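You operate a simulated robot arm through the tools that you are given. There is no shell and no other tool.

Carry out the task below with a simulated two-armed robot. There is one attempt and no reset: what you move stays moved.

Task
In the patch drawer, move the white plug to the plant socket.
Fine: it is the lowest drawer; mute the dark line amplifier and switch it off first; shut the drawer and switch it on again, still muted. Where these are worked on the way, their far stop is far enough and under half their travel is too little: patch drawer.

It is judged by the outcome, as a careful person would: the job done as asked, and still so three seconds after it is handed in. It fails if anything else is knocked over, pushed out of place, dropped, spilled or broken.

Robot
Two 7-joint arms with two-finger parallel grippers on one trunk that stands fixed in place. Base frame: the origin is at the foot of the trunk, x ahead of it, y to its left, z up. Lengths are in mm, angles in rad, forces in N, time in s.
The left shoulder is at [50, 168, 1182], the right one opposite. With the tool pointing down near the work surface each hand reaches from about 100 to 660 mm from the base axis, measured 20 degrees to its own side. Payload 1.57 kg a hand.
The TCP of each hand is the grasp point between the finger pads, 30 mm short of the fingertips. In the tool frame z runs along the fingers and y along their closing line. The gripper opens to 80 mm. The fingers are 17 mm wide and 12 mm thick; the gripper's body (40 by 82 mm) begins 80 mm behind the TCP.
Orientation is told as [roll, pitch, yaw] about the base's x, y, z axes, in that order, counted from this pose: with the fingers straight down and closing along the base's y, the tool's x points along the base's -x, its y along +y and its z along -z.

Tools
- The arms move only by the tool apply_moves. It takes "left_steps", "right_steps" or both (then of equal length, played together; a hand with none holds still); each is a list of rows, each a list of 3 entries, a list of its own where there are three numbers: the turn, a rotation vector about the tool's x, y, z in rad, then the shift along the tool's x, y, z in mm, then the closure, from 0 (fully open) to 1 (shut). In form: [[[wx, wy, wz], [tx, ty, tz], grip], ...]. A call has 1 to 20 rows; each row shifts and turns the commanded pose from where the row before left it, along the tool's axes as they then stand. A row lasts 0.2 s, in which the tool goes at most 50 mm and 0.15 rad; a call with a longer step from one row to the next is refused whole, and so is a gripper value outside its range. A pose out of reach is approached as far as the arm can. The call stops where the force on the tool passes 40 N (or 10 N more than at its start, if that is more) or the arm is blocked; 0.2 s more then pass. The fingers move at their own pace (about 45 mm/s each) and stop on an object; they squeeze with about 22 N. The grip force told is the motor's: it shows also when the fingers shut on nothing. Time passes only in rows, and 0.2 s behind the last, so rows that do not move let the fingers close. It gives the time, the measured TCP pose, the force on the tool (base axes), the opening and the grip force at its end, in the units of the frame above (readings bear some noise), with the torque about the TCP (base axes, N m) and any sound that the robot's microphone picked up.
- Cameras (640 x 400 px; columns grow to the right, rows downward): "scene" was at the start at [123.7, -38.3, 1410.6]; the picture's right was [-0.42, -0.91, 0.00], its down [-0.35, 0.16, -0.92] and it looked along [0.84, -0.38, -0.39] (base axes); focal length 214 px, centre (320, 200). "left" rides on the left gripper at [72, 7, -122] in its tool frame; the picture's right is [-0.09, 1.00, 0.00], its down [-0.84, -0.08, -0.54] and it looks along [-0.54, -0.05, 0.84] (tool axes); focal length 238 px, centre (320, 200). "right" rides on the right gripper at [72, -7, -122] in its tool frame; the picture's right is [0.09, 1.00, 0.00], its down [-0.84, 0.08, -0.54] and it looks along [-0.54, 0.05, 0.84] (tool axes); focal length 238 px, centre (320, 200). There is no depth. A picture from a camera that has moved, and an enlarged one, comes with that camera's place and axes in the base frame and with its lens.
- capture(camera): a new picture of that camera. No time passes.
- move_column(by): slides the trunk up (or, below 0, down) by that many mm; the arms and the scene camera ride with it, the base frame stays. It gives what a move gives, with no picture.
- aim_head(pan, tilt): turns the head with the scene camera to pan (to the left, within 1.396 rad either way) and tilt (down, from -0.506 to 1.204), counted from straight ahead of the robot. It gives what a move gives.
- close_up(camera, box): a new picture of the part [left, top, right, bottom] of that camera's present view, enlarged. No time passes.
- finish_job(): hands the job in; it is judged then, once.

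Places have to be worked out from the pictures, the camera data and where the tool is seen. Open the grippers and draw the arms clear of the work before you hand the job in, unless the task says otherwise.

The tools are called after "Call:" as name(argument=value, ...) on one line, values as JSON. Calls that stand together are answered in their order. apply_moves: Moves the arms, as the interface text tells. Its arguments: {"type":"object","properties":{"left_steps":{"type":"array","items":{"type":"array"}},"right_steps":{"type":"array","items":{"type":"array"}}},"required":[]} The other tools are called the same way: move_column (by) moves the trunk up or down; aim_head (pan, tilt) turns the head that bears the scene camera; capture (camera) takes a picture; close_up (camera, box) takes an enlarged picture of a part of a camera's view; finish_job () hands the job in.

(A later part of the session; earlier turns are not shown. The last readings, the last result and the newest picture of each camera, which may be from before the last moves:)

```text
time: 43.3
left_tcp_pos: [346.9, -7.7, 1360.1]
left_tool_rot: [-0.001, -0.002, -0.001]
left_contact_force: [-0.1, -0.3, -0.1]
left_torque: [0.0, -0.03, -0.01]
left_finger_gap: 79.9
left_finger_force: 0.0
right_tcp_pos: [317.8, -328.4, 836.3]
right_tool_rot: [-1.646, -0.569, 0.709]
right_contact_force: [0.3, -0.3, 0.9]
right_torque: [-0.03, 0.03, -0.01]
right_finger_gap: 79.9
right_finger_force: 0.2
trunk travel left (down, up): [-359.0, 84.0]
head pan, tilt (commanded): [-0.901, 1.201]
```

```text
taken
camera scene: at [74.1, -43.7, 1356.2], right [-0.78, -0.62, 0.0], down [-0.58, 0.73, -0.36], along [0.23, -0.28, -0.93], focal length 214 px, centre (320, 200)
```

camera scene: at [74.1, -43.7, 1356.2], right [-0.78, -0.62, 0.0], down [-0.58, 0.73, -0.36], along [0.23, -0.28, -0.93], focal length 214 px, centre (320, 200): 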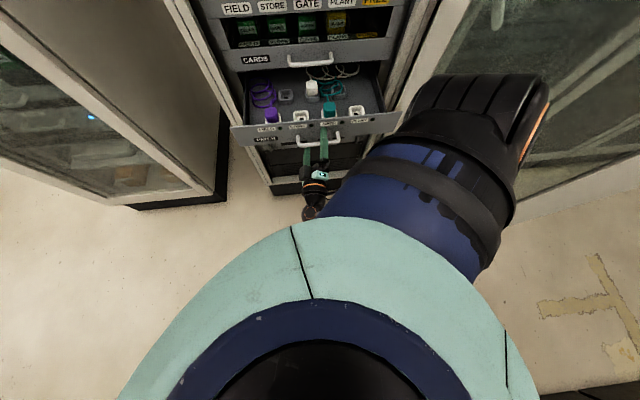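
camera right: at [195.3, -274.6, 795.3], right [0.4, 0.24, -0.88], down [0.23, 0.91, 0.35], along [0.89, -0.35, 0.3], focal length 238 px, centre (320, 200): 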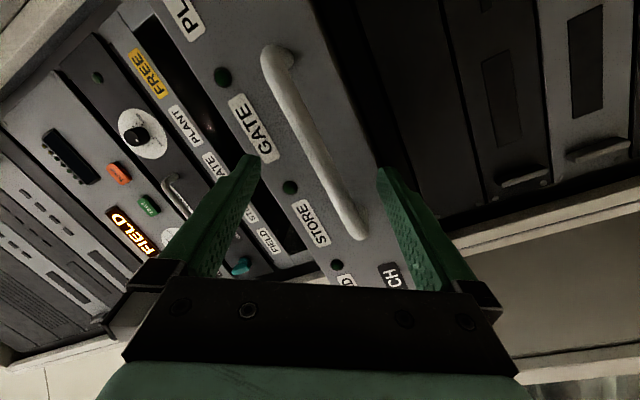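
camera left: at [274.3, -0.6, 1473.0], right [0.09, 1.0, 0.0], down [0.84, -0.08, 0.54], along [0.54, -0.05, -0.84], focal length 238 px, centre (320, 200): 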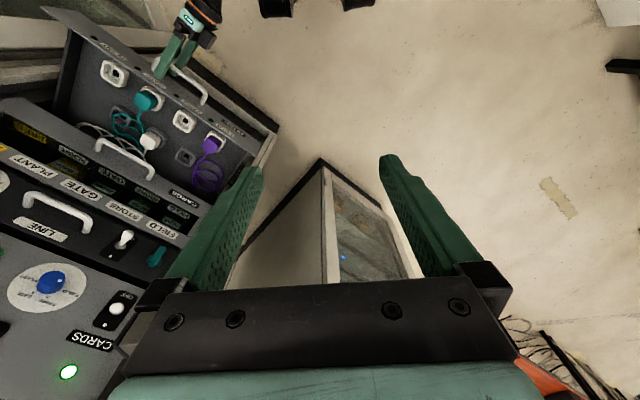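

The forearm folds under the upper arm and the wrist bends past ~105°. Yawing the hand left and tipping it slightly down eases the wrist while the fingers stay well above/below the bar; then I retreat along the tool axis.

Call:
apply_moves(right_steps=[[[-0.093, -0.036, -0.004], [0, 0, 0], 0], [[-0.093, -0.036, -0.004], [0, 0, 0], 0], [[-0.093, -0.036, -0.004], [0, 0, 0], 0], [[-0.093, -0.036, -0.004], [0, 0, 0], 0], [[0, 0, 0], [0, 0, -6], 0], [[0, 0, 0], [0, 0, -6], 0]])

Call:
capture(camera="right")

Call:
close_up(camera="left", box=[60, 0, 252, 120])

```text
time: 44.7
left_tcp_pos: [347.6, -7.4, 1359.8]
left_tool_rot: [-0.002, -0.001, 0.0]
left_contact_force: [0.0, -0.4, -0.5]
left_torque: [0.01, 0.02, -0.02]
left_finger_gap: 80.0
left_finger_force: 0.2
right_tcp_pos: [302.4, -309.3, 829.6]
right_tool_rot: [-1.323, -0.564, 0.875]
right_contact_force: [-0.1, -0.5, 0.3]
right_torque: [0.03, -0.01, 0.0]
right_finger_gap: 79.9
right_finger_force: 0.0
trunk travel left (down, up): [-359.0, 84.0]
head pan, tilt (commanded): [-0.901, 1.201]
```

```text
taken
camera right: at [162.1, -296.3, 822.6], right [0.09, 0.49, -0.86], down [0.01, 0.87, 0.5], along [1.0, -0.06, 0.07], focal length 238 px, centre (320, 200)
```

right: 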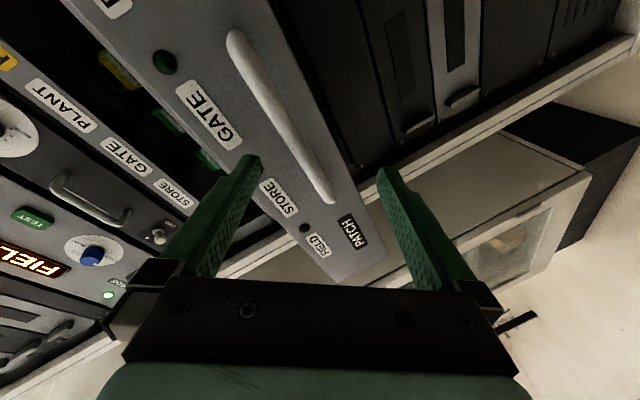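

```text
3.33 times, centred on (156, 60) of left
camera zoom: at [274.1, -0.6, 1481.7], right [0.09, 1.0, 0.0], down [0.84, -0.08, 0.54], along [0.54, -0.05, -0.84], focal length 794 px, centre (867, 667)
```

zoom: 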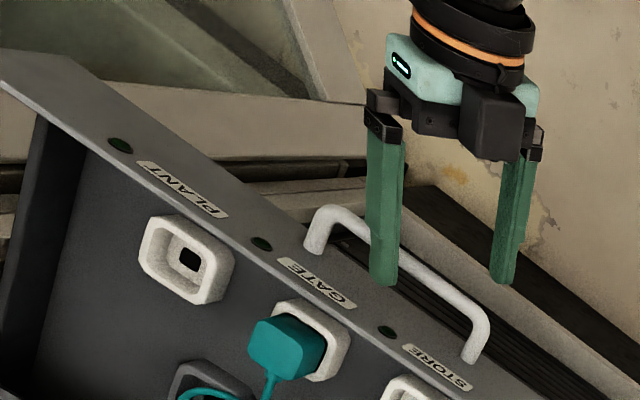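

It's freed: TCP now at w≈432. A few more rows back along the tool axis to clear the bar wholly.

Call:
apply_moves(right_steps=[[[0, 0, 0], [0, 0, -8], 0], [[0, 0, 0], [0, 0, -8], 0], [[0, 0, 0], [0, 0, -8], 0], [[0, 0, 0], [0, 0, -8], 0]])

Call:
capture(camera="right")

Call:
close_up(camera="left", box=[60, 0, 252, 120])

```text
time: 45.7
left_tcp_pos: [347.9, -6.8, 1358.8]
left_tool_rot: [-0.002, 0.0, 0.001]
left_contact_force: [0.0, 0.1, 0.1]
left_torque: [0.02, -0.03, -0.01]
left_finger_gap: 80.0
left_finger_force: 0.1
right_tcp_pos: [284.9, -306.6, 845.2]
right_tool_rot: [-1.374, -0.562, 0.879]
right_contact_force: [0.5, 0.0, -0.1]
right_torque: [-0.01, -0.04, 0.01]
right_finger_gap: 80.0
right_finger_force: 0.1
trunk travel left (down, up): [-359.0, 84.0]
head pan, tilt (commanded): [-0.901, 1.201]
```

```text
taken
camera right: at [144.6, -291.5, 833.2], right [0.13, 0.47, -0.88], down [0.02, 0.88, 0.47], along [0.99, -0.08, 0.11], focal length 238 px, centre (320, 200)
```

right: 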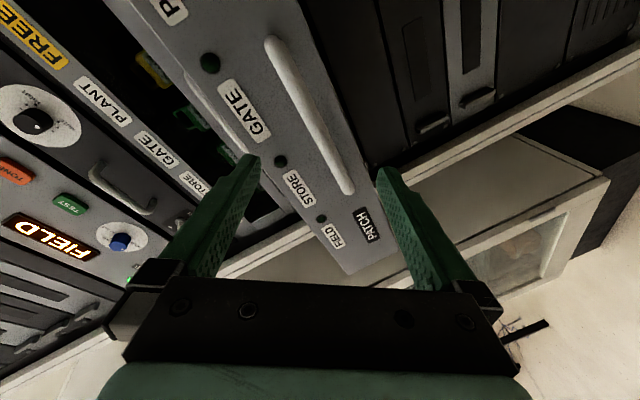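

```text
3.33 times, centred on (156, 60) of left
camera zoom: at [274.1, -0.6, 1481.7], right [0.09, 1.0, 0.0], down [0.84, -0.08, 0.54], along [0.54, -0.05, -0.84], focal length 794 px, centre (867, 667)
```

zoom: 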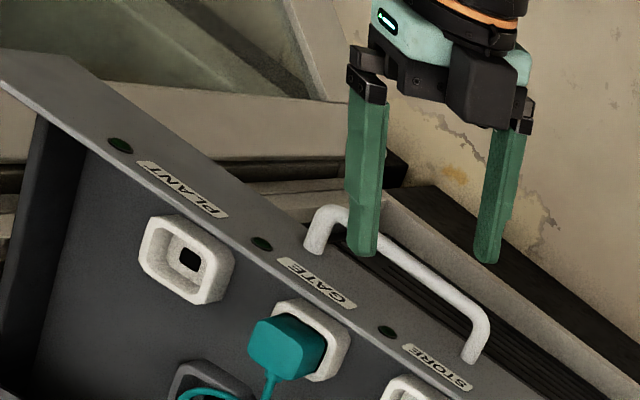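

Fingertips are now clear in front of the bar. I lift everything with the trunk to get above the panel without folding the arm more.

Call:
move_column(by=80)

Call:
capture(camera="right")

Call:
capture(camera="scene")

```text
time: 46.9
left_tcp_pos: [347.7, -6.9, 1439.4]
left_tool_rot: [0.001, -0.001, 0.001]
left_contact_force: [-0.1, 0.1, 0.1]
left_torque: [0.0, -0.01, 0.04]
left_finger_gap: 79.8
left_finger_force: 0.0
right_tcp_pos: [283.9, -306.4, 925.0]
right_tool_rot: [-1.371, -0.562, 0.88]
right_contact_force: [0.0, 0.2, -0.3]
right_torque: [0.0, 0.0, -0.02]
right_finger_gap: 80.0
right_finger_force: 0.1
trunk travel left (down, up): [-439.0, 4.0]
head pan, tilt (commanded): [-0.901, 1.201]
```

```text
taken
camera right: at [144.0, -291.8, 913.3], right [0.13, 0.47, -0.87], down [0.02, 0.88, 0.47], along [0.99, -0.08, 0.1], focal length 238 px, centre (320, 200)
```

right: 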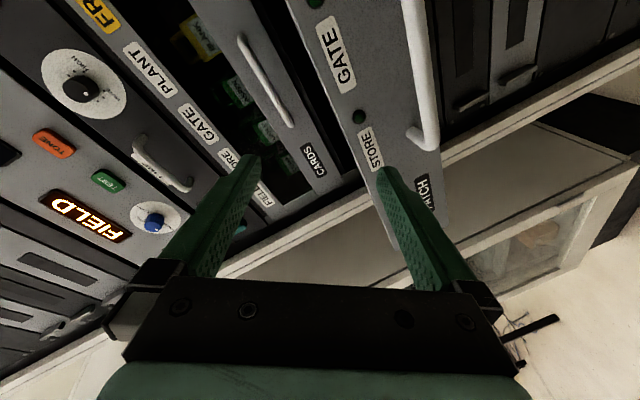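

```text
taken
camera scene: at [74.2, -43.7, 1436.1], right [-0.78, -0.62, 0.0], down [-0.58, 0.73, -0.36], along [0.23, -0.28, -0.93], focal length 214 px, centre (320, 200)
```

scene: 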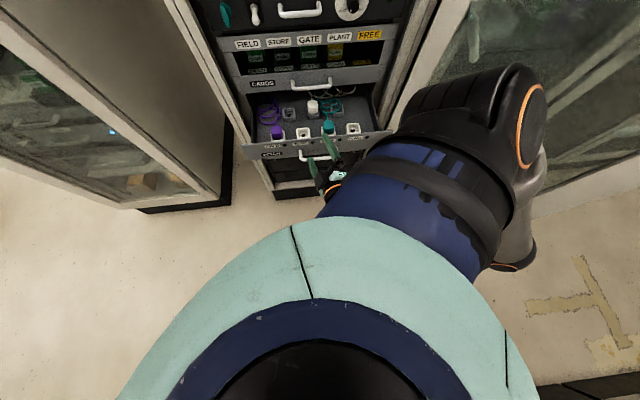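

The hand is up at z≈925, before the panel. I now turn it to point down (tilted 20° forward, closing left–right along the rack) in place.

Call:
apply_moves(right_steps=[[[-0.0345, 0.0955, 0.0942], [0, 0, 0], 0], [[-0.0345, 0.0955, 0.0942], [0, 0, 0], 0], [[-0.0345, 0.0955, 0.0942], [0, 0, 0], 0], [[-0.0345, 0.0955, 0.0942], [0, 0, 0], 0], [[-0.0345, 0.0955, 0.0942], [0, 0, 0], 0], [[-0.0345, 0.0955, 0.0942], [0, 0, 0], 0], [[-0.0345, 0.0955, 0.0942], [0, 0, 0], 0], [[-0.0345, 0.0955, 0.0942], [0, 0, 0], 0], [[-0.0345, 0.0955, 0.0942], [0, 0, 0], 0], [[-0.0345, 0.0955, 0.0942], [0, 0, 0], 0], [[-0.0345, 0.0955, 0.0942], [0, 0, 0], 0]])

Call:
capture(camera="right")

Call:
capture(camera="left")

```text
time: 48.2
left_tcp_pos: [348.3, -7.6, 1438.9]
left_tool_rot: [-0.003, -0.003, -0.001]
left_contact_force: [-0.5, 0.0, -0.5]
left_torque: [0.0, 0.02, 0.01]
left_finger_gap: 79.8
left_finger_force: 0.1
right_tcp_pos: [256.5, -314.6, 873.8]
right_tool_rot: [-0.741, -0.528, 0.207]
right_contact_force: [-0.3, 0.6, -0.3]
right_torque: [-0.03, 0.0, 0.01]
right_finger_gap: 80.0
right_finger_force: 0.0
trunk travel left (down, up): [-439.0, 4.0]
head pan, tilt (commanded): [-0.901, 1.201]
stopped in row 6 (right hand): the arm was blocked; the commanded pose is now the measured one
```

```text
taken
camera right: at [133.3, -262.7, 920.0], right [0.1, 0.77, -0.63], down [0.45, 0.53, 0.72], along [0.89, -0.36, -0.29], focal length 238 px, centre (320, 200)
```

right: 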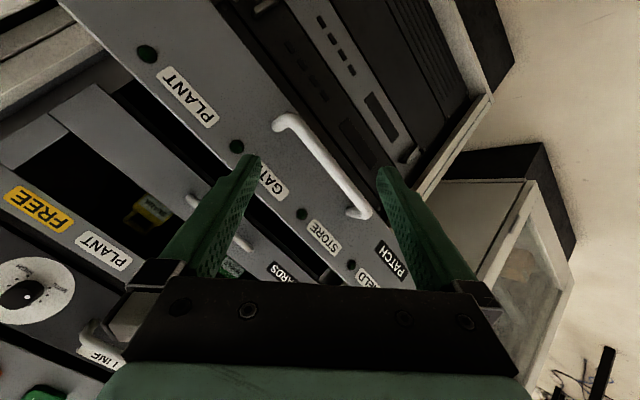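

```text
taken
camera left: at [274.2, -0.6, 1561.7], right [0.09, 1.0, 0.0], down [0.84, -0.08, 0.54], along [0.54, -0.05, -0.84], focal length 238 px, centre (320, 200)
```

left: 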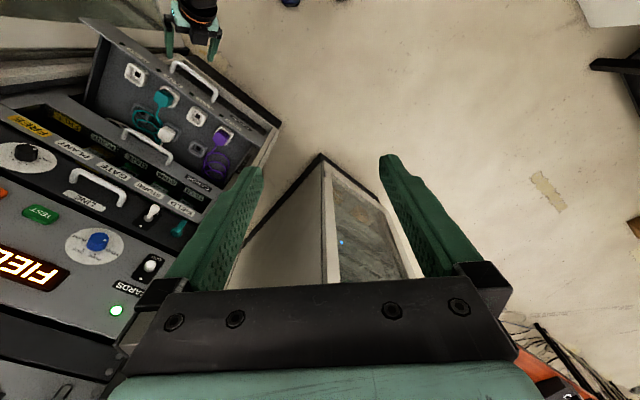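

Blocked again by closeness to the shoulder (TCP now u≈41,w≈404,z≈874, tool pointing 40° down). I'll go up and forward over the panel in this orientation, since forward extends the arm.

Call:
apply_moves(right_steps=[[[0, 0, 0], [-7.9, -8.7, -4.6], 0], [[0, 0, 0], [-7.9, -8.7, -4.6], 0], [[0, 0, 0], [-7.9, -8.7, -4.6], 0], [[0, 0, 0], [-7.9, -8.7, -4.6], 0], [[0, 0, 0], [-7.9, -8.7, -4.6], 0]])

Call:
capture(camera="left")

```text
time: 49.4
left_tcp_pos: [347.6, -7.8, 1440.0]
left_tool_rot: [-0.003, -0.001, 0.0]
left_contact_force: [0.4, -0.6, 0.0]
left_torque: [0.01, -0.02, 0.02]
left_finger_gap: 80.0
left_finger_force: 0.2
right_tcp_pos: [272.5, -340.5, 939.0]
right_tool_rot: [-0.809, -0.505, 0.288]
right_contact_force: [-0.2, 0.2, -0.2]
right_torque: [0.01, 0.04, -0.01]
right_finger_gap: 79.8
right_finger_force: 0.0
trunk travel left (down, up): [-439.0, 4.0]
head pan, tilt (commanded): [-0.901, 1.201]
```

```text
taken
camera left: at [274.1, -0.7, 1561.7], right [0.09, 1.0, 0.0], down [0.84, -0.08, 0.54], along [0.54, -0.05, -0.84], focal length 238 px, centre (320, 200)
```

left: 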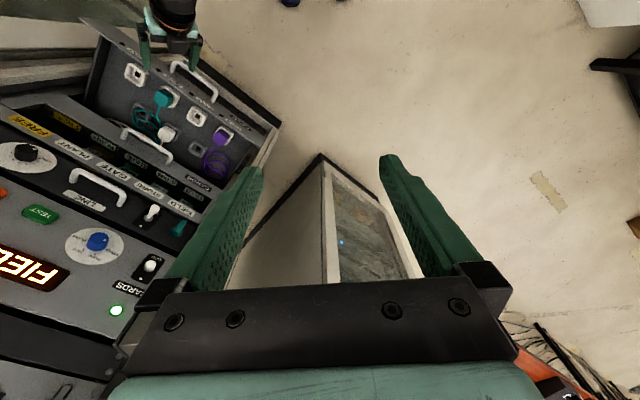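

Clear and moving as told (u≈48,w≈433,z≈939). A bit higher, then forward over the panel top.

Call:
apply_moves(right_steps=[[[0, 0, 0], [-7.3, -9.5, -9], 0], [[0, 0, 0], [-7.3, -9.5, -9], 0], [[0, 0, 0], [-7.5, -7.9, 14.3], 0], [[0, 0, 0], [-7.5, -7.9, 14.3], 0], [[0, 0, 0], [-7.5, -7.9, 14.3], 0], [[0, 0, 0], [-7.5, -7.9, 14.3], 0], [[0, 0, 0], [-7.5, -7.9, 14.3], 0]])

Call:
capture(camera="left")

Call:
capture(camera="right")

```text
time: 51.0
left_tcp_pos: [347.8, -6.8, 1441.5]
left_tool_rot: [-0.002, -0.001, 0.0]
left_contact_force: [0.3, 0.6, -0.3]
left_torque: [0.0, 0.03, -0.02]
left_finger_gap: 79.8
left_finger_force: 0.0
right_tcp_pos: [335.2, -399.9, 952.4]
right_tool_rot: [-0.751, -0.518, 0.213]
right_contact_force: [0.1, -0.6, -0.3]
right_torque: [0.0, 0.01, 0.03]
right_finger_gap: 80.0
right_finger_force: 0.0
right hand out of reach, approached as far as the arm can: row 2
trunk travel left (down, up): [-439.0, 4.0]
head pan, tilt (commanded): [-0.901, 1.201]
```

```text
taken
camera left: at [274.7, -0.5, 1561.6], right [0.09, 1.0, 0.0], down [0.84, -0.08, 0.54], along [0.54, -0.05, -0.84], focal length 238 px, centre (320, 200)
```

left: 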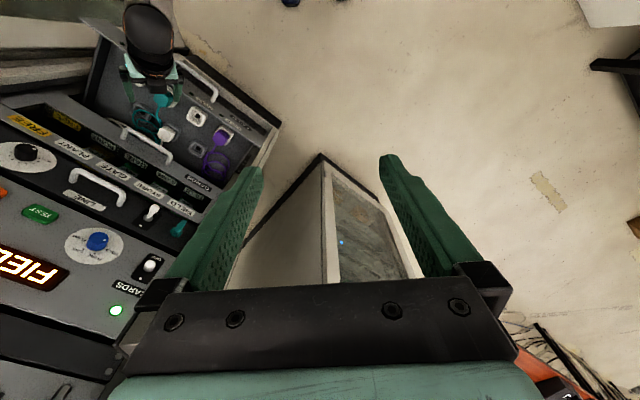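

```text
taken
camera right: at [212.0, -346.8, 999.1], right [0.09, 0.77, -0.64], down [0.45, 0.54, 0.71], along [0.89, -0.36, -0.3], focal length 238 px, centre (320, 200)
```

right: 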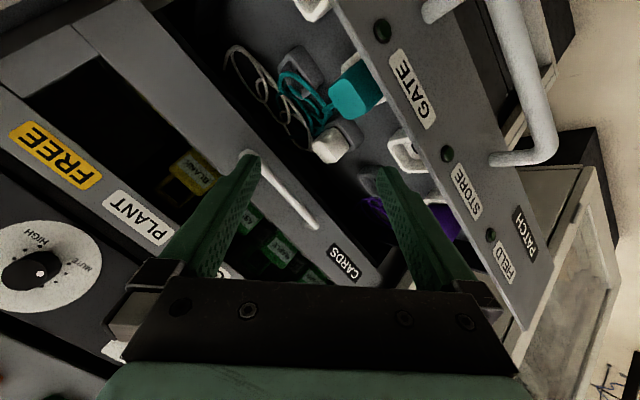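

Now over the drawer (u≈46,w≈520,z≈952). I complete the turn to the downward, 20°-tilted posture.

Call:
apply_moves(right_steps=[[[-0.0397, 0.0677, 0.1119], [0, 0, 0], 0], [[-0.0397, 0.0677, 0.1119], [0, 0, 0], 0], [[-0.0397, 0.0677, 0.1119], [0, 0, 0], 0], [[-0.0397, 0.0677, 0.1119], [0, 0, 0], 0], [[-0.0397, 0.0677, 0.1119], [0, 0, 0], 0], [[-0.0397, 0.0677, 0.1119], [0, 0, 0], 0], [[-0.0397, 0.0677, 0.1119], [0, 0, 0], 0]])

Call:
capture(camera="left")

Call:
capture(camera="right")

```text
time: 52.0
left_tcp_pos: [347.1, -7.9, 1439.8]
left_tool_rot: [-0.001, 0.0, 0.001]
left_contact_force: [0.4, 0.1, 0.0]
left_torque: [0.0, 0.01, -0.03]
left_finger_gap: 80.0
left_finger_force: 0.1
right_tcp_pos: [330.3, -438.7, 973.3]
right_tool_rot: [-0.481, -0.537, -0.246]
right_contact_force: [-0.3, 0.0, -0.8]
right_torque: [0.02, 0.02, 0.02]
right_finger_gap: 79.8
right_finger_force: 0.2
trunk travel left (down, up): [-439.0, 4.0]
head pan, tilt (commanded): [-0.901, 1.201]
stopped in row 4 (right hand): the arm was blocked; the commanded pose is now the measured one
```

```text
taken
camera left: at [274.0, -0.6, 1561.7], right [0.09, 1.0, 0.0], down [0.84, -0.08, 0.54], along [0.54, -0.05, -0.84], focal length 238 px, centre (320, 200)
```

left: 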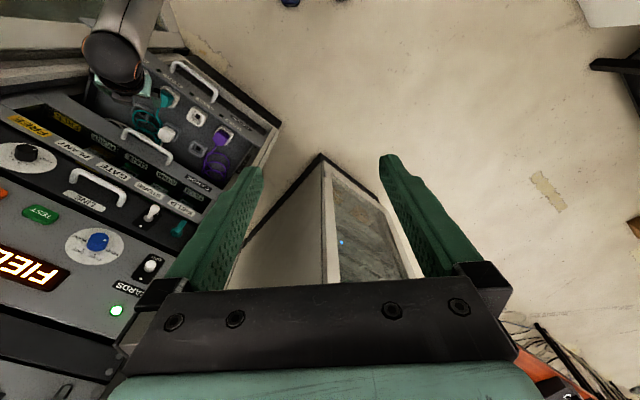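

```text
taken
camera right: at [228.1, -360.5, 1032.6], right [0.37, 0.82, -0.44], down [0.56, 0.19, 0.81], along [0.75, -0.54, -0.38], focal length 238 px, centre (320, 200)
```

right: 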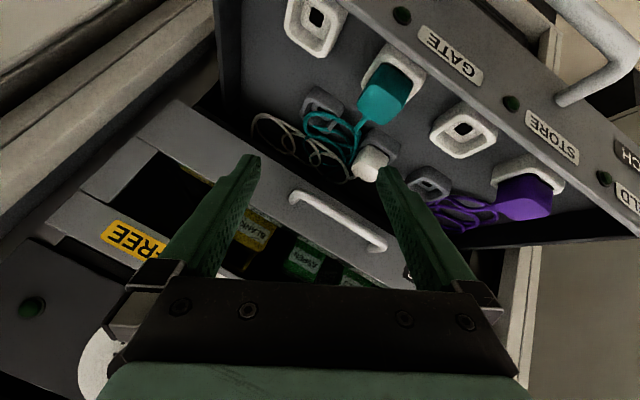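

Blocked again without force: with the elbow low, the wrist/camera jams when I roll further. I check the arm's posture with the head before choosing another way.

Call:
aim_head(pan=-1.1, tilt=0.8)

Call:
capture(camera="scene")

```text
time: 52.9
left_tcp_pos: [347.1, -7.0, 1439.1]
left_tool_rot: [0.0, -0.001, 0.0]
left_contact_force: [0.1, -0.2, -0.4]
left_torque: [0.0, -0.02, 0.03]
left_finger_gap: 80.0
left_finger_force: 0.1
right_tcp_pos: [330.7, -439.6, 973.2]
right_tool_rot: [-0.481, -0.538, -0.248]
right_contact_force: [-0.5, -1.0, 0.2]
right_torque: [0.01, 0.04, -0.03]
right_finger_gap: 80.0
right_finger_force: 0.0
trunk travel left (down, up): [-439.0, 4.0]
head pan, tilt (commanded): [-1.1, 0.799]
```

```text
taken
camera scene: at [76.0, -71.7, 1463.8], right [-0.89, -0.45, 0.0], down [-0.33, 0.64, -0.7], along [0.32, -0.62, -0.72], focal length 214 px, centre (320, 200)
```

scene: 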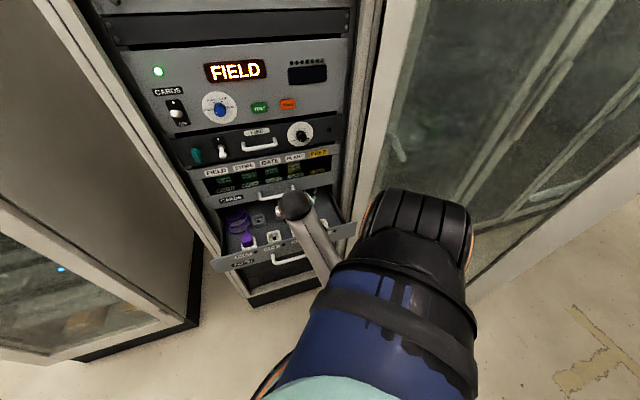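

The elbow has tucked itself low under the shoulder, so I'll undo the path: return to the horizontal, rolled posture, go back up to the toggle height where the elbow swings out, and then re-approach pointing down from above.

Call:
apply_moves(right_steps=[[[0.0696, -0.0619, -0.0957], [0, 0, 0], 0], [[0.0696, -0.0619, -0.0957], [0, 0, 0], 0], [[0.0696, -0.0619, -0.0957], [0, 0, 0], 0], [[0.0696, -0.0619, -0.0957], [0, 0, 0], 0], [[0.0696, -0.0619, -0.0957], [0, 0, 0], 0], [[0.0696, -0.0619, -0.0957], [0, 0, 0], 0], [[0.0696, -0.0619, -0.0957], [0, 0, 0], 0], [[0.0696, -0.0619, -0.0957], [0, 0, 0], 0], [[0.0696, -0.0619, -0.0957], [0, 0, 0], 0], [[0.0696, -0.0619, -0.0957], [0, 0, 0], 0]])

Call:
capture(camera="right")

Call:
capture(camera="scene")

```text
time: 55.0
left_tcp_pos: [348.2, -8.6, 1440.1]
left_tool_rot: [0.001, -0.002, -0.001]
left_contact_force: [-0.7, -0.7, -1.1]
left_torque: [-0.01, -0.02, -0.01]
left_finger_gap: 80.0
left_finger_force: 0.1
right_tcp_pos: [329.4, -438.0, 969.9]
right_tool_rot: [-1.567, 0.001, 0.786]
right_contact_force: [-0.1, -0.1, 0.0]
right_torque: [-0.01, -0.03, -0.01]
right_finger_gap: 80.2
right_finger_force: 0.1
trunk travel left (down, up): [-439.0, 4.0]
head pan, tilt (commanded): [-1.1, 0.799]
```

```text
taken
camera right: at [192.5, -402.5, 979.1], right [-0.07, -0.06, -1.0], down [0.21, 0.97, -0.08], along [0.98, -0.21, -0.05], focal length 238 px, centre (320, 200)
```

right: 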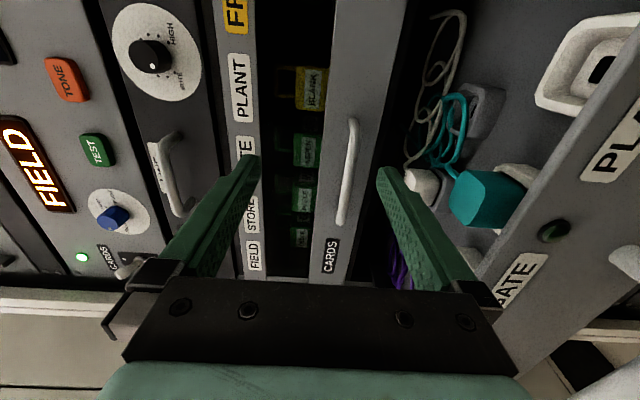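

```text
taken
camera scene: at [75.8, -72.1, 1463.9], right [-0.89, -0.45, 0.0], down [-0.33, 0.64, -0.7], along [0.32, -0.62, -0.72], focal length 214 px, centre (320, 200)
```

scene: 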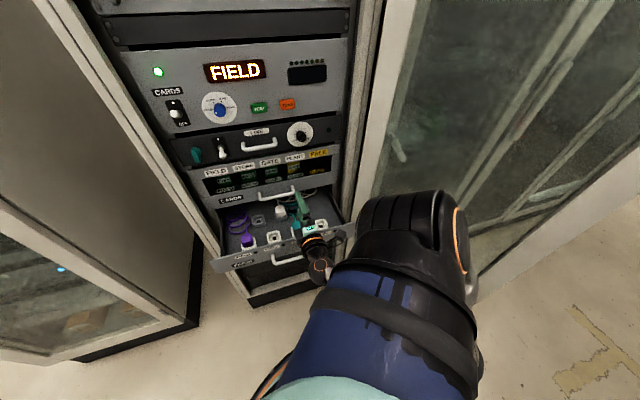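

Back in the horizontal posture at u≈77,w≈543,z≈970. Now up and left to near the toggle height (clear of handles).

Call:
apply_moves(right_steps=[[[0, 0, 0], [-18.2, -17.2, 6], 0], [[0, 0, 0], [-18.2, -17.2, 6], 0], [[0, 0, 0], [-18.2, -17.2, 6], 0], [[0, 0, 0], [-18.2, -17.2, 6], 0], [[0, 0, 0], [-18.2, -17.2, 6], 0], [[0, 0, 0], [-18.2, -17.2, 6], 0], [[0, 0, 0], [-18.2, -17.2, 6], 0], [[0, 0, 0], [-18.2, -17.2, 6], 0], [[0, 0, 0], [-18.2, -17.2, 6], 0], [[0, 0, 0], [-18.2, -17.2, 6], 0]])

Call:
capture(camera="scene")

```text
time: 57.0
left_tcp_pos: [347.6, -7.2, 1439.0]
left_tool_rot: [-0.003, -0.002, -0.001]
left_contact_force: [-0.5, -0.5, -0.6]
left_torque: [-0.01, -0.04, 0.02]
left_finger_gap: 80.0
left_finger_force: 0.1
right_tcp_pos: [475.1, -388.4, 1133.1]
right_tool_rot: [-1.659, 0.116, 0.773]
right_contact_force: [0.6, -0.1, 0.3]
right_torque: [0.01, 0.0, 0.0]
right_finger_gap: 79.9
right_finger_force: 0.0
trunk travel left (down, up): [-439.0, 4.0]
head pan, tilt (commanded): [-1.1, 0.799]
stopped in row 9 (right hand): the arm was blocked; the commanded pose is now the measured one
```

```text
taken
camera scene: at [76.1, -71.7, 1463.9], right [-0.89, -0.45, 0.0], down [-0.33, 0.64, -0.7], along [0.32, -0.62, -0.72], focal length 214 px, centre (320, 200)
```

scene: 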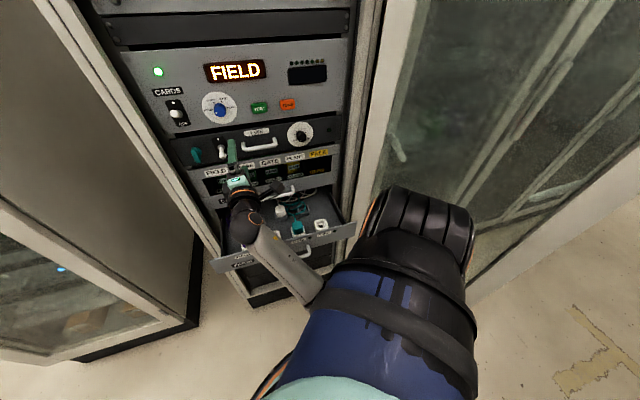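

Blocked again at u≈−61,z≈1133 (elbow still tucked under). I'll roll the hand back toward its original roll (camera down) here and see if that frees the wrist.

Call:
apply_moves(right_steps=[[[-0.03, 0, 0.12], [2, 0, -2], 0], [[-0.03, 0, 0.12], [2, 0, -2], 0], [[-0.03, 0, 0.12], [2, 0, -2], 0], [[0, 0, 0.12], [2, 0, -2], 0], [[0, 0, 0.12], [2, 0, -2], 0], [[0, 0, 0.12], [2, 0, -2], 0]])

Call:
capture(camera="scene")

```text
time: 58.1
left_tcp_pos: [347.4, -8.1, 1439.6]
left_tool_rot: [-0.002, -0.002, -0.001]
left_contact_force: [-0.6, 0.5, 0.2]
left_torque: [0.02, -0.01, 0.02]
left_finger_gap: 80.0
left_finger_force: 0.1
right_tcp_pos: [460.3, -407.6, 1149.4]
right_tool_rot: [-1.666, -0.268, 0.82]
right_contact_force: [-0.4, 1.5, 0.3]
right_torque: [0.01, 0.0, 0.04]
right_finger_gap: 80.1
right_finger_force: 0.2
trunk travel left (down, up): [-439.0, 4.0]
head pan, tilt (commanded): [-1.1, 0.799]
stopped in row 5 (right hand): the arm was blocked; the commanded pose is now the measured one
```

```text
taken
camera scene: at [76.0, -71.7, 1463.9], right [-0.89, -0.45, 0.0], down [-0.33, 0.64, -0.7], along [0.32, -0.62, -0.72], focal length 214 px, centre (320, 200)
```

scene: 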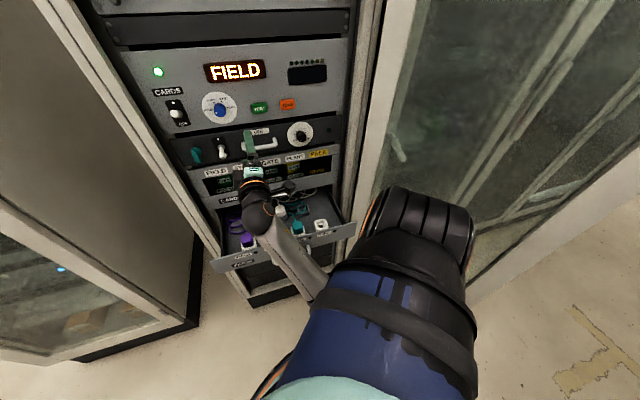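

I need to see what the right arm is touching. I turn the left hand in place (yaw right 90°) so its camera looks at the right arm from the side.

Call:
apply_moves(left_steps=[[[0, 0, 0.14], [0, 0, 0], 0], [[0, 0, 0.14], [0, 0, 0], 0], [[0, 0, 0.14], [0, 0, 0], 0], [[0, 0, 0.14], [0, 0, 0], 0], [[0, 0, 0.14], [0, 0, 0], 0], [[0, 0, 0.14], [0, 0, 0], 0], [[0, 0, 0.14], [0, 0, 0], 0], [[0, 0, 0.14], [0, 0, 0], 0], [[0, 0, 0.14], [0, 0, 0], 0], [[0, 0, 0.14], [0, 0, 0], 0], [[0, 0, 0.14], [0, 0, 0], 0]])

Call:
capture(camera="left")

```text
time: 60.5
left_tcp_pos: [347.1, -7.0, 1439.9]
left_tool_rot: [0.002, -0.002, -1.542]
left_contact_force: [1.0, 0.4, 0.2]
left_torque: [-0.01, 0.02, -0.01]
left_finger_gap: 79.8
left_finger_force: 0.2
right_tcp_pos: [460.5, -408.5, 1148.1]
right_tool_rot: [-1.665, -0.267, 0.818]
right_contact_force: [-0.4, -0.5, -0.1]
right_torque: [0.01, -0.02, -0.01]
right_finger_gap: 79.9
right_finger_force: 0.0
trunk travel left (down, up): [-439.0, 4.0]
head pan, tilt (commanded): [-1.1, 0.799]
```

```text
taken
camera left: at [351.1, 65.2, 1561.8], right [1.0, -0.06, 0.0], down [-0.05, -0.84, 0.54], along [-0.03, -0.54, -0.84], focal length 238 px, centre (320, 200)
```

left: 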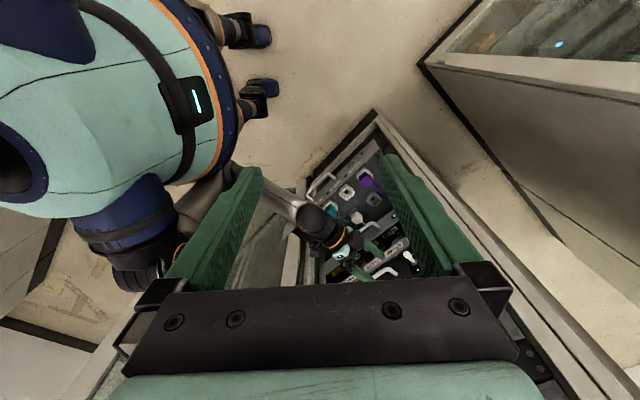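

The left camera shows it: the right elbow hangs low and presses against the robot's torso when the hand goes to the left. So I'll keep the hand to the right and farther forward: move to u≈40,w≈600,z≈1000, then turn down there.

Call:
apply_moves(right_steps=[[[0, 0, 0], [2, 2, -10], 0], [[0, 0, 0], [12.5, 13.4, -3.1], 0], [[0, 0, 0], [12.5, 13.4, -3.1], 0], [[0, 0, 0], [12.5, 13.4, -2], 0], [[0, 0, 0], [12.5, 13.4, -2], 0], [[0, 0, 0], [12.5, 13.4, -1], 0], [[0, 0, 0], [12.5, 13.4, -1], 0], [[0, 0, 0], [12.5, 13.4, -1], 0], [[0, 0, 0], [12.5, 13.4, -1], 0], [[0, 0, 0], [12.5, 13.4, -1], 0]])

Call:
capture(camera="left")

```text
time: 61.9
left_tcp_pos: [346.0, -6.9, 1440.1]
left_tool_rot: [0.002, -0.003, -1.54]
left_contact_force: [-0.3, 0.1, 0.4]
left_torque: [-0.01, 0.01, -0.03]
left_finger_gap: 80.1
left_finger_force: 0.0
right_tcp_pos: [430.5, -445.2, 1105.6]
right_tool_rot: [-1.785, -0.166, 0.867]
right_contact_force: [-0.6, 0.3, 0.1]
right_torque: [0.0, -0.01, -0.01]
right_finger_gap: 80.2
right_finger_force: 0.0
trunk travel left (down, up): [-439.0, 4.0]
head pan, tilt (commanded): [-1.1, 0.799]
stopped in row 6 (right hand): the arm was blocked; the commanded pose is now the measured one
```

```text
taken
camera left: at [350.8, 65.0, 1561.9], right [1.0, -0.06, 0.0], down [-0.05, -0.84, 0.54], along [-0.03, -0.54, -0.84], focal length 238 px, centre (320, 200)
```

left: 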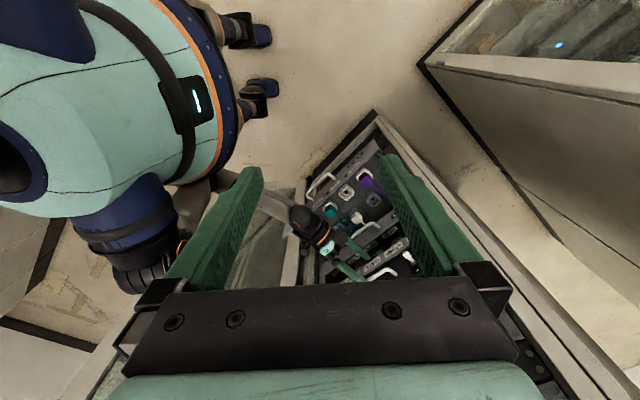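

Blocked again as the elbow leans on the torso. I zoom on the elbow in the left camera's view.

Call:
close_up(camera="left", box=[130, 120, 386, 280])

Call:
close_up(camera="right", box=[0, 0, 640, 400])

```text
2.50 times, centred on (258, 200) of left
camera zoom: at [350.8, 65.0, 1561.9], right [1.0, -0.06, 0.0], down [-0.05, -0.84, 0.54], along [-0.03, -0.54, -0.84], focal length 596 px, centre (475, 200)
```

zoom: 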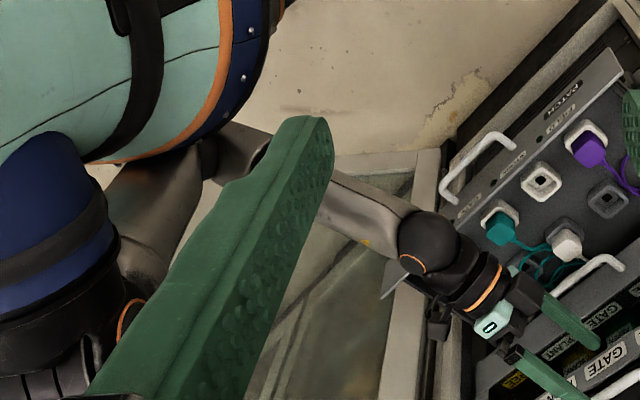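

```text
1.00 times, centred on (320, 200) of right (not enlarged: the box is as wide or as high as the picture)
camera zoom: at [294.9, -420.2, 1076.1], right [0.21, -0.08, -0.98], down [0.16, 0.99, -0.05], along [0.97, -0.15, 0.22], focal length 238 px, centre (320, 200)
```

zoom: 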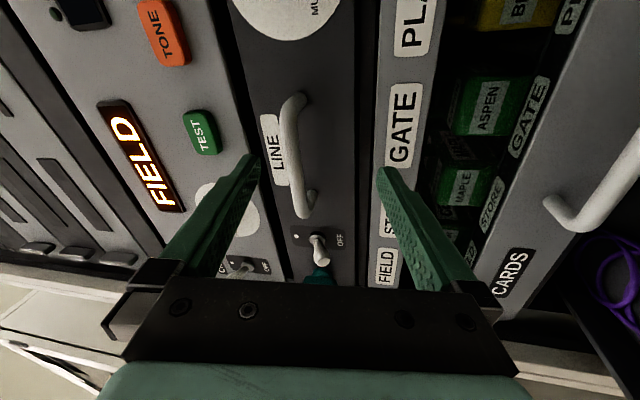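

The elbow hangs straight under the shoulder and touches the torso rim; tipping the hand downward in place raises the wrist and should relieve it. I rotate here toward a 55°-from-vertical posture with closing along the rack's left–right.

Call:
apply_moves(right_steps=[[[-0.0412, 0.0548, 0.1019], [0, 0, -1], 0], [[-0.0412, 0.0548, 0.1019], [0, 0, -1], 0], [[-0.0412, 0.0548, 0.1019], [0, 0, -1], 0], [[-0.0412, 0.0548, 0.1019], [0, 0, -1], 0], [[-0.0412, 0.0548, 0.1019], [0, 0, -1], 0], [[-0.0412, 0.0548, 0.1019], [0, 0, -1], 0], [[-0.0412, 0.0548, 0.1019], [0, 0, -1], 0], [[-0.0412, 0.0548, 0.1019], [0, 0, -1], 0], [[-0.0412, 0.0548, 0.1019], [0, 0, -1], 0], [[-0.0412, 0.0548, 0.1019], [0, 0, -1], 0], [[-0.0412, 0.0548, 0.1019], [0, 0, -1], 0], [[-0.0412, 0.0548, 0.1019], [0, 0, -1], 0], [[-0.0412, 0.0548, 0.1019], [0, 0, -1], 0]])

Call:
capture(camera="left")

Call:
capture(camera="right")

```text
time: 62.9
left_tcp_pos: [346.7, -6.2, 1439.4]
left_tool_rot: [0.0, -0.001, -1.541]
left_contact_force: [0.1, 0.6, -0.9]
left_torque: [0.01, -0.03, 0.02]
left_finger_gap: 80.1
left_finger_force: 0.0
right_tcp_pos: [427.6, -464.5, 1132.8]
right_tool_rot: [-1.682, -0.445, 0.758]
right_contact_force: [-0.9, 0.1, 0.1]
right_torque: [-0.03, 0.01, 0.03]
right_finger_gap: 80.1
right_finger_force: 0.2
trunk travel left (down, up): [-439.0, 4.0]
head pan, tilt (commanded): [-1.1, 0.799]
stopped in row 4 (right hand): the arm was blocked; the commanded pose is now the measured one
```

```text
taken
camera left: at [350.9, 65.1, 1561.8], right [1.0, -0.06, 0.0], down [-0.05, -0.84, 0.54], along [-0.03, -0.54, -0.84], focal length 238 px, centre (320, 200)
```

left: 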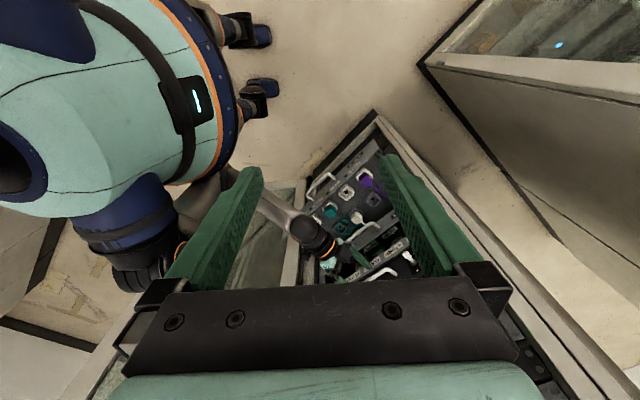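

```text
taken
camera right: at [298.2, -419.4, 1096.2], right [0.33, 0.16, -0.93], down [0.23, 0.94, 0.24], along [0.92, -0.29, 0.27], focal length 238 px, centre (320, 200)
```

right: 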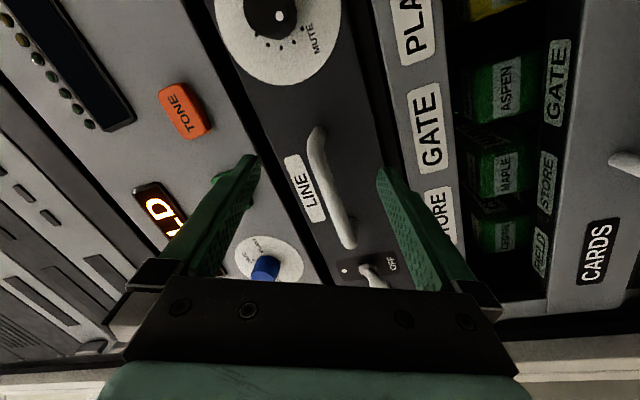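

Blocked again, and the fingertips have come close around the LINE handle. I undo this rotation and draw back from the handle; the other roll direction (camera on top) should suit this elbow posture better.

Call:
apply_moves(right_steps=[[[0.0412, -0.0548, -0.1019], [0, 0, -3], 0], [[0.0412, -0.0548, -0.1019], [0, 0, -4], 0], [[0.03, -0.03, -0.1019], [0, 0, -4], 0], [[0, 0, -0.1], [0, 0, -4], 0]])

Call:
capture(camera="right")

```text
time: 63.9
left_tcp_pos: [347.8, -6.9, 1440.5]
left_tool_rot: [0.003, -0.003, -1.541]
left_contact_force: [-0.5, 0.5, -0.7]
left_torque: [-0.01, -0.01, -0.01]
left_finger_gap: 80.2
left_finger_force: 0.1
right_tcp_pos: [417.4, -453.5, 1131.9]
right_tool_rot: [-1.828, -0.019, 0.82]
right_contact_force: [-0.5, -0.2, -0.1]
right_torque: [0.03, 0.01, -0.01]
right_finger_gap: 79.9
right_finger_force: 0.1
trunk travel left (down, up): [-439.0, 4.0]
head pan, tilt (commanded): [-1.1, 0.799]
```

```text
taken
camera right: at [281.0, -425.9, 1107.7], right [0.13, -0.23, -0.96], down [0.2, 0.96, -0.2], along [0.97, -0.17, 0.17], focal length 238 px, centre (320, 200)
```

right: 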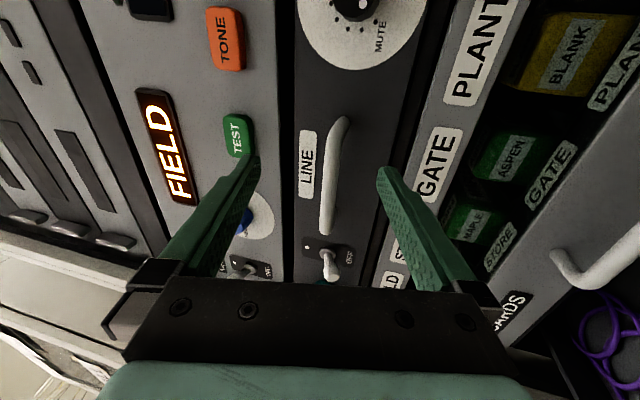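

That followed fine (u≈25,w≈616,z≈1132). Now I try rolling the opposite way (toward camera-up).

Call:
apply_moves(right_steps=[[[-0.03, 0, -0.12], [0, 0, -1], 0], [[-0.03, 0, -0.12], [0, 0, -1], 0], [[-0.03, 0, -0.12], [0, 0, -1], 0], [[-0.03, 0, -0.12], [0, 0, -1], 0], [[-0.03, 0, -0.12], [0, 0, -1], 0]])

Call:
capture(camera="left")

```text
time: 65.1
left_tcp_pos: [347.9, -8.2, 1440.7]
left_tool_rot: [0.001, -0.003, -1.538]
left_contact_force: [0.8, -0.5, -0.2]
left_torque: [0.05, -0.04, -0.03]
left_finger_gap: 80.0
left_finger_force: 0.0
right_tcp_pos: [413.2, -450.3, 1128.3]
right_tool_rot: [-1.694, 0.57, 0.706]
right_contact_force: [0.6, 0.1, 0.1]
right_torque: [-0.02, -0.01, 0.0]
right_finger_gap: 79.8
right_finger_force: 0.1
trunk travel left (down, up): [-439.0, 4.0]
head pan, tilt (commanded): [-1.1, 0.799]
```

```text
taken
camera left: at [350.8, 65.1, 1561.8], right [1.0, -0.06, 0.0], down [-0.05, -0.84, 0.54], along [-0.03, -0.54, -0.84], focal length 238 px, centre (320, 200)
```

left: 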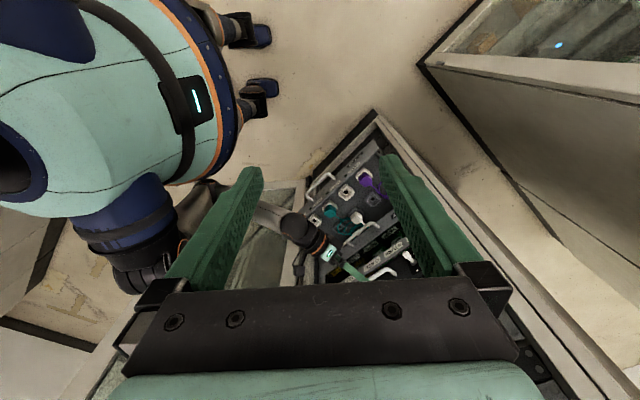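

Rolling this way follows freely and the elbow moves out to the right. I continue to the camera-up orientation with the fingers pointing 30° below horizontal.

Call:
apply_moves(right_steps=[[[-0.0334, -0.0645, -0.1074], [0, 0, 0], 0], [[-0.0334, -0.0645, -0.1074], [0, 0, 0], 0], [[-0.0334, -0.0645, -0.1074], [0, 0, 0], 0], [[-0.0334, -0.0645, -0.1074], [0, 0, 0], 0], [[-0.0334, -0.0645, -0.1074], [0, 0, 0], 0], [[-0.0334, -0.0645, -0.1074], [0, 0, 0], 0], [[-0.0334, -0.0645, -0.1074], [0, 0, 0], 0], [[-0.0334, -0.0645, -0.1074], [0, 0, 0], 0], [[-0.0334, -0.0645, -0.1074], [0, 0, 0], 0]])

Call:
capture(camera="left")

Call:
capture(camera="right")

```text
time: 67.1
left_tcp_pos: [349.2, -6.7, 1439.9]
left_tool_rot: [0.003, -0.001, -1.54]
left_contact_force: [-0.4, -0.1, 0.1]
left_torque: [-0.03, -0.03, 0.0]
left_finger_gap: 79.6
left_finger_force: 0.0
right_tcp_pos: [412.7, -450.9, 1128.1]
right_tool_rot: [-0.004, 1.047, 2.354]
right_contact_force: [-0.8, 0.1, -0.5]
right_torque: [0.01, 0.03, 0.01]
right_finger_gap: 80.2
right_finger_force: 0.0
trunk travel left (down, up): [-439.0, 4.0]
head pan, tilt (commanded): [-1.1, 0.799]
```

```text
taken
camera left: at [351.0, 65.2, 1561.8], right [1.0, -0.06, 0.0], down [-0.05, -0.84, 0.54], along [-0.03, -0.54, -0.84], focal length 238 px, centre (320, 200)
```

left: 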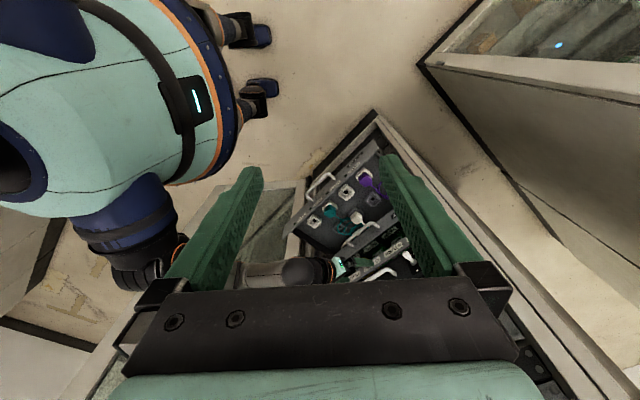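

```text
taken
camera right: at [367.9, -397.3, 1252.2], right [-0.67, -0.74, 0.08], down [-0.68, 0.57, -0.45], along [0.29, -0.36, -0.89], focal length 238 px, centre (320, 200)
```

right: 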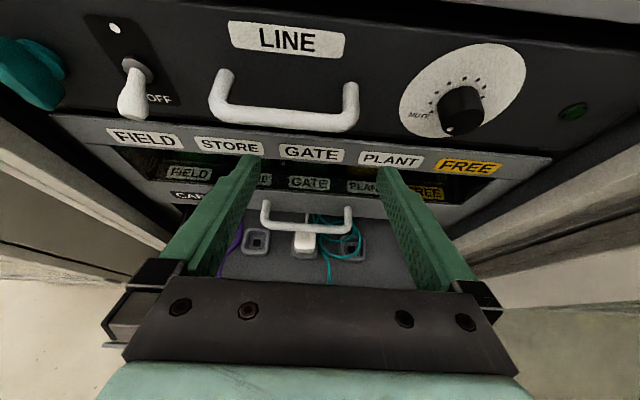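

Excellent: camera-up orientation reached (60° from vertical), elbow out to the right, and the hand camera now looks down at the drawer with the white plug in view. Descend 140 mm at this attitude.

Call:
apply_moves(right_steps=[[[0, 0, 0], [-16, 0, 8], 0], [[0, 0, 0], [-16, 0, 8], 0], [[0, 0, 0], [-16, 0, 8], 0], [[0, 0, 0], [-16, 0, 8], 0], [[0, 0, 0], [-16, 0, 8], 0], [[0, 0, 0], [-16, 0, 8], 0], [[0, 0, 0], [-16, 0, 8], 0], [[0, 0, 0], [-16, 0, 8], 0]])

Call:
capture(camera="right")

Call:
capture(camera="left")

```text
time: 68.9
left_tcp_pos: [348.6, -7.6, 1439.8]
left_tool_rot: [0.002, -0.002, -1.539]
left_contact_force: [-0.1, 0.4, -0.8]
left_torque: [0.02, -0.03, 0.03]
left_finger_gap: 80.1
left_finger_force: 0.0
right_tcp_pos: [409.0, -445.9, 984.1]
right_tool_rot: [-0.008, 1.048, 2.352]
right_contact_force: [-0.2, -0.1, 0.0]
right_torque: [0.01, -0.04, 0.0]
right_finger_gap: 79.9
right_finger_force: 0.1
trunk travel left (down, up): [-439.0, 4.0]
head pan, tilt (commanded): [-1.1, 0.799]
```

```text
taken
camera right: at [363.0, -392.3, 1108.3], right [-0.67, -0.74, 0.08], down [-0.68, 0.57, -0.46], along [0.29, -0.36, -0.89], focal length 238 px, centre (320, 200)
```

right: 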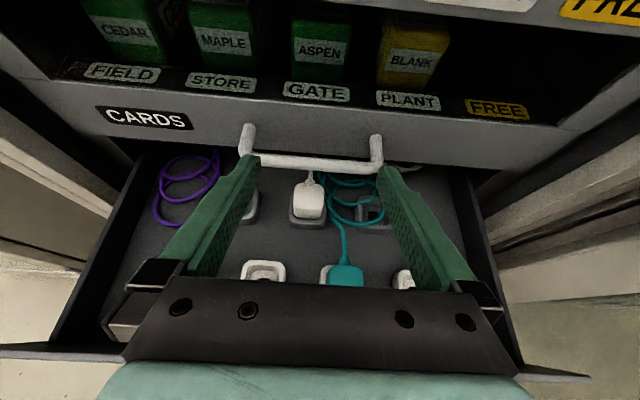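

```text
taken
camera left: at [350.9, 65.0, 1561.9], right [1.0, -0.06, 0.0], down [-0.05, -0.84, 0.54], along [-0.03, -0.54, -0.84], focal length 238 px, centre (320, 200)
```

left: 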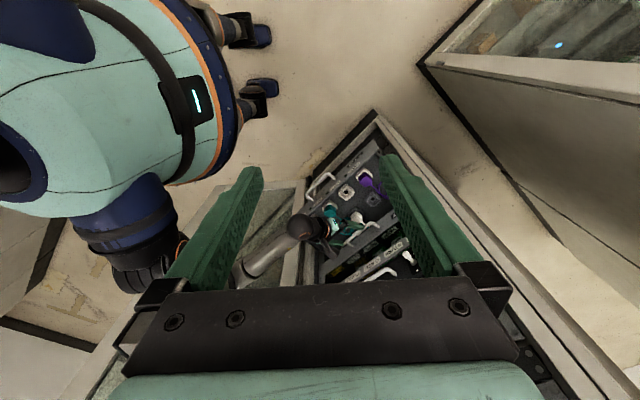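

The posture is now excellent: hand above the drawer, elbow out to the right. I zoom on the plug and sockets from the hand camera.

Call:
close_up(camera="right", box=[240, 155, 400, 255])

Call:
close_up(camera="left", box=[260, 110, 420, 290])

Call:
capture(camera="scene")

```text
4.00 times, centred on (320, 205) of right
camera zoom: at [363.0, -392.3, 1108.3], right [-0.67, -0.74, 0.08], down [-0.68, 0.57, -0.46], along [0.29, -0.36, -0.89], focal length 953 px, centre (320, 180)
```

zoom: 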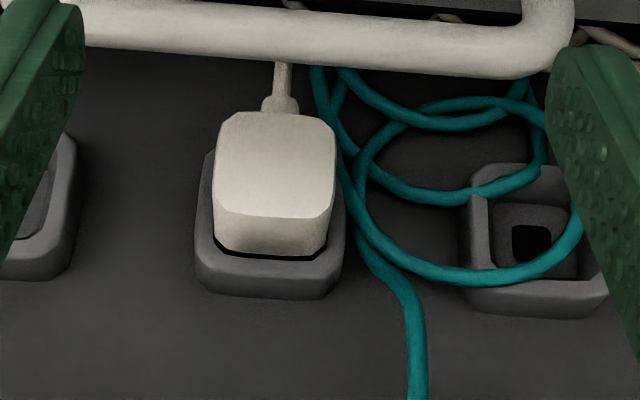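

```text
2.22 times, centred on (340, 200) of left
camera zoom: at [350.9, 65.0, 1561.9], right [1.0, -0.06, 0.0], down [-0.05, -0.84, 0.54], along [-0.03, -0.54, -0.84], focal length 530 px, centre (276, 200)
```

zoom: 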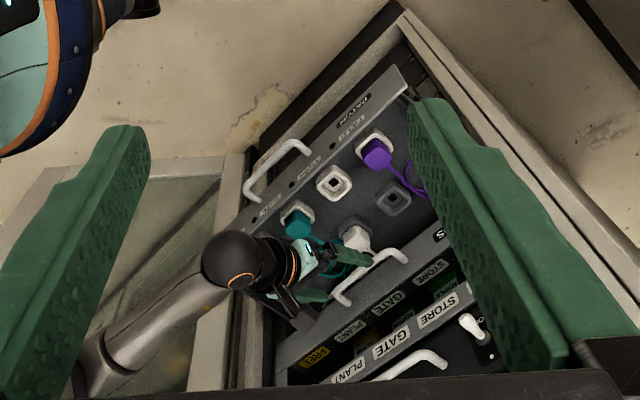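

```text
taken
camera scene: at [76.1, -71.8, 1463.9], right [-0.89, -0.45, 0.0], down [-0.33, 0.64, -0.7], along [0.32, -0.62, -0.72], focal length 214 px, centre (320, 200)
```

scene: 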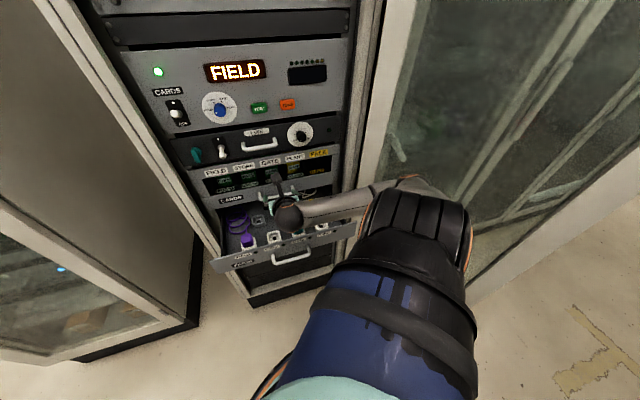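

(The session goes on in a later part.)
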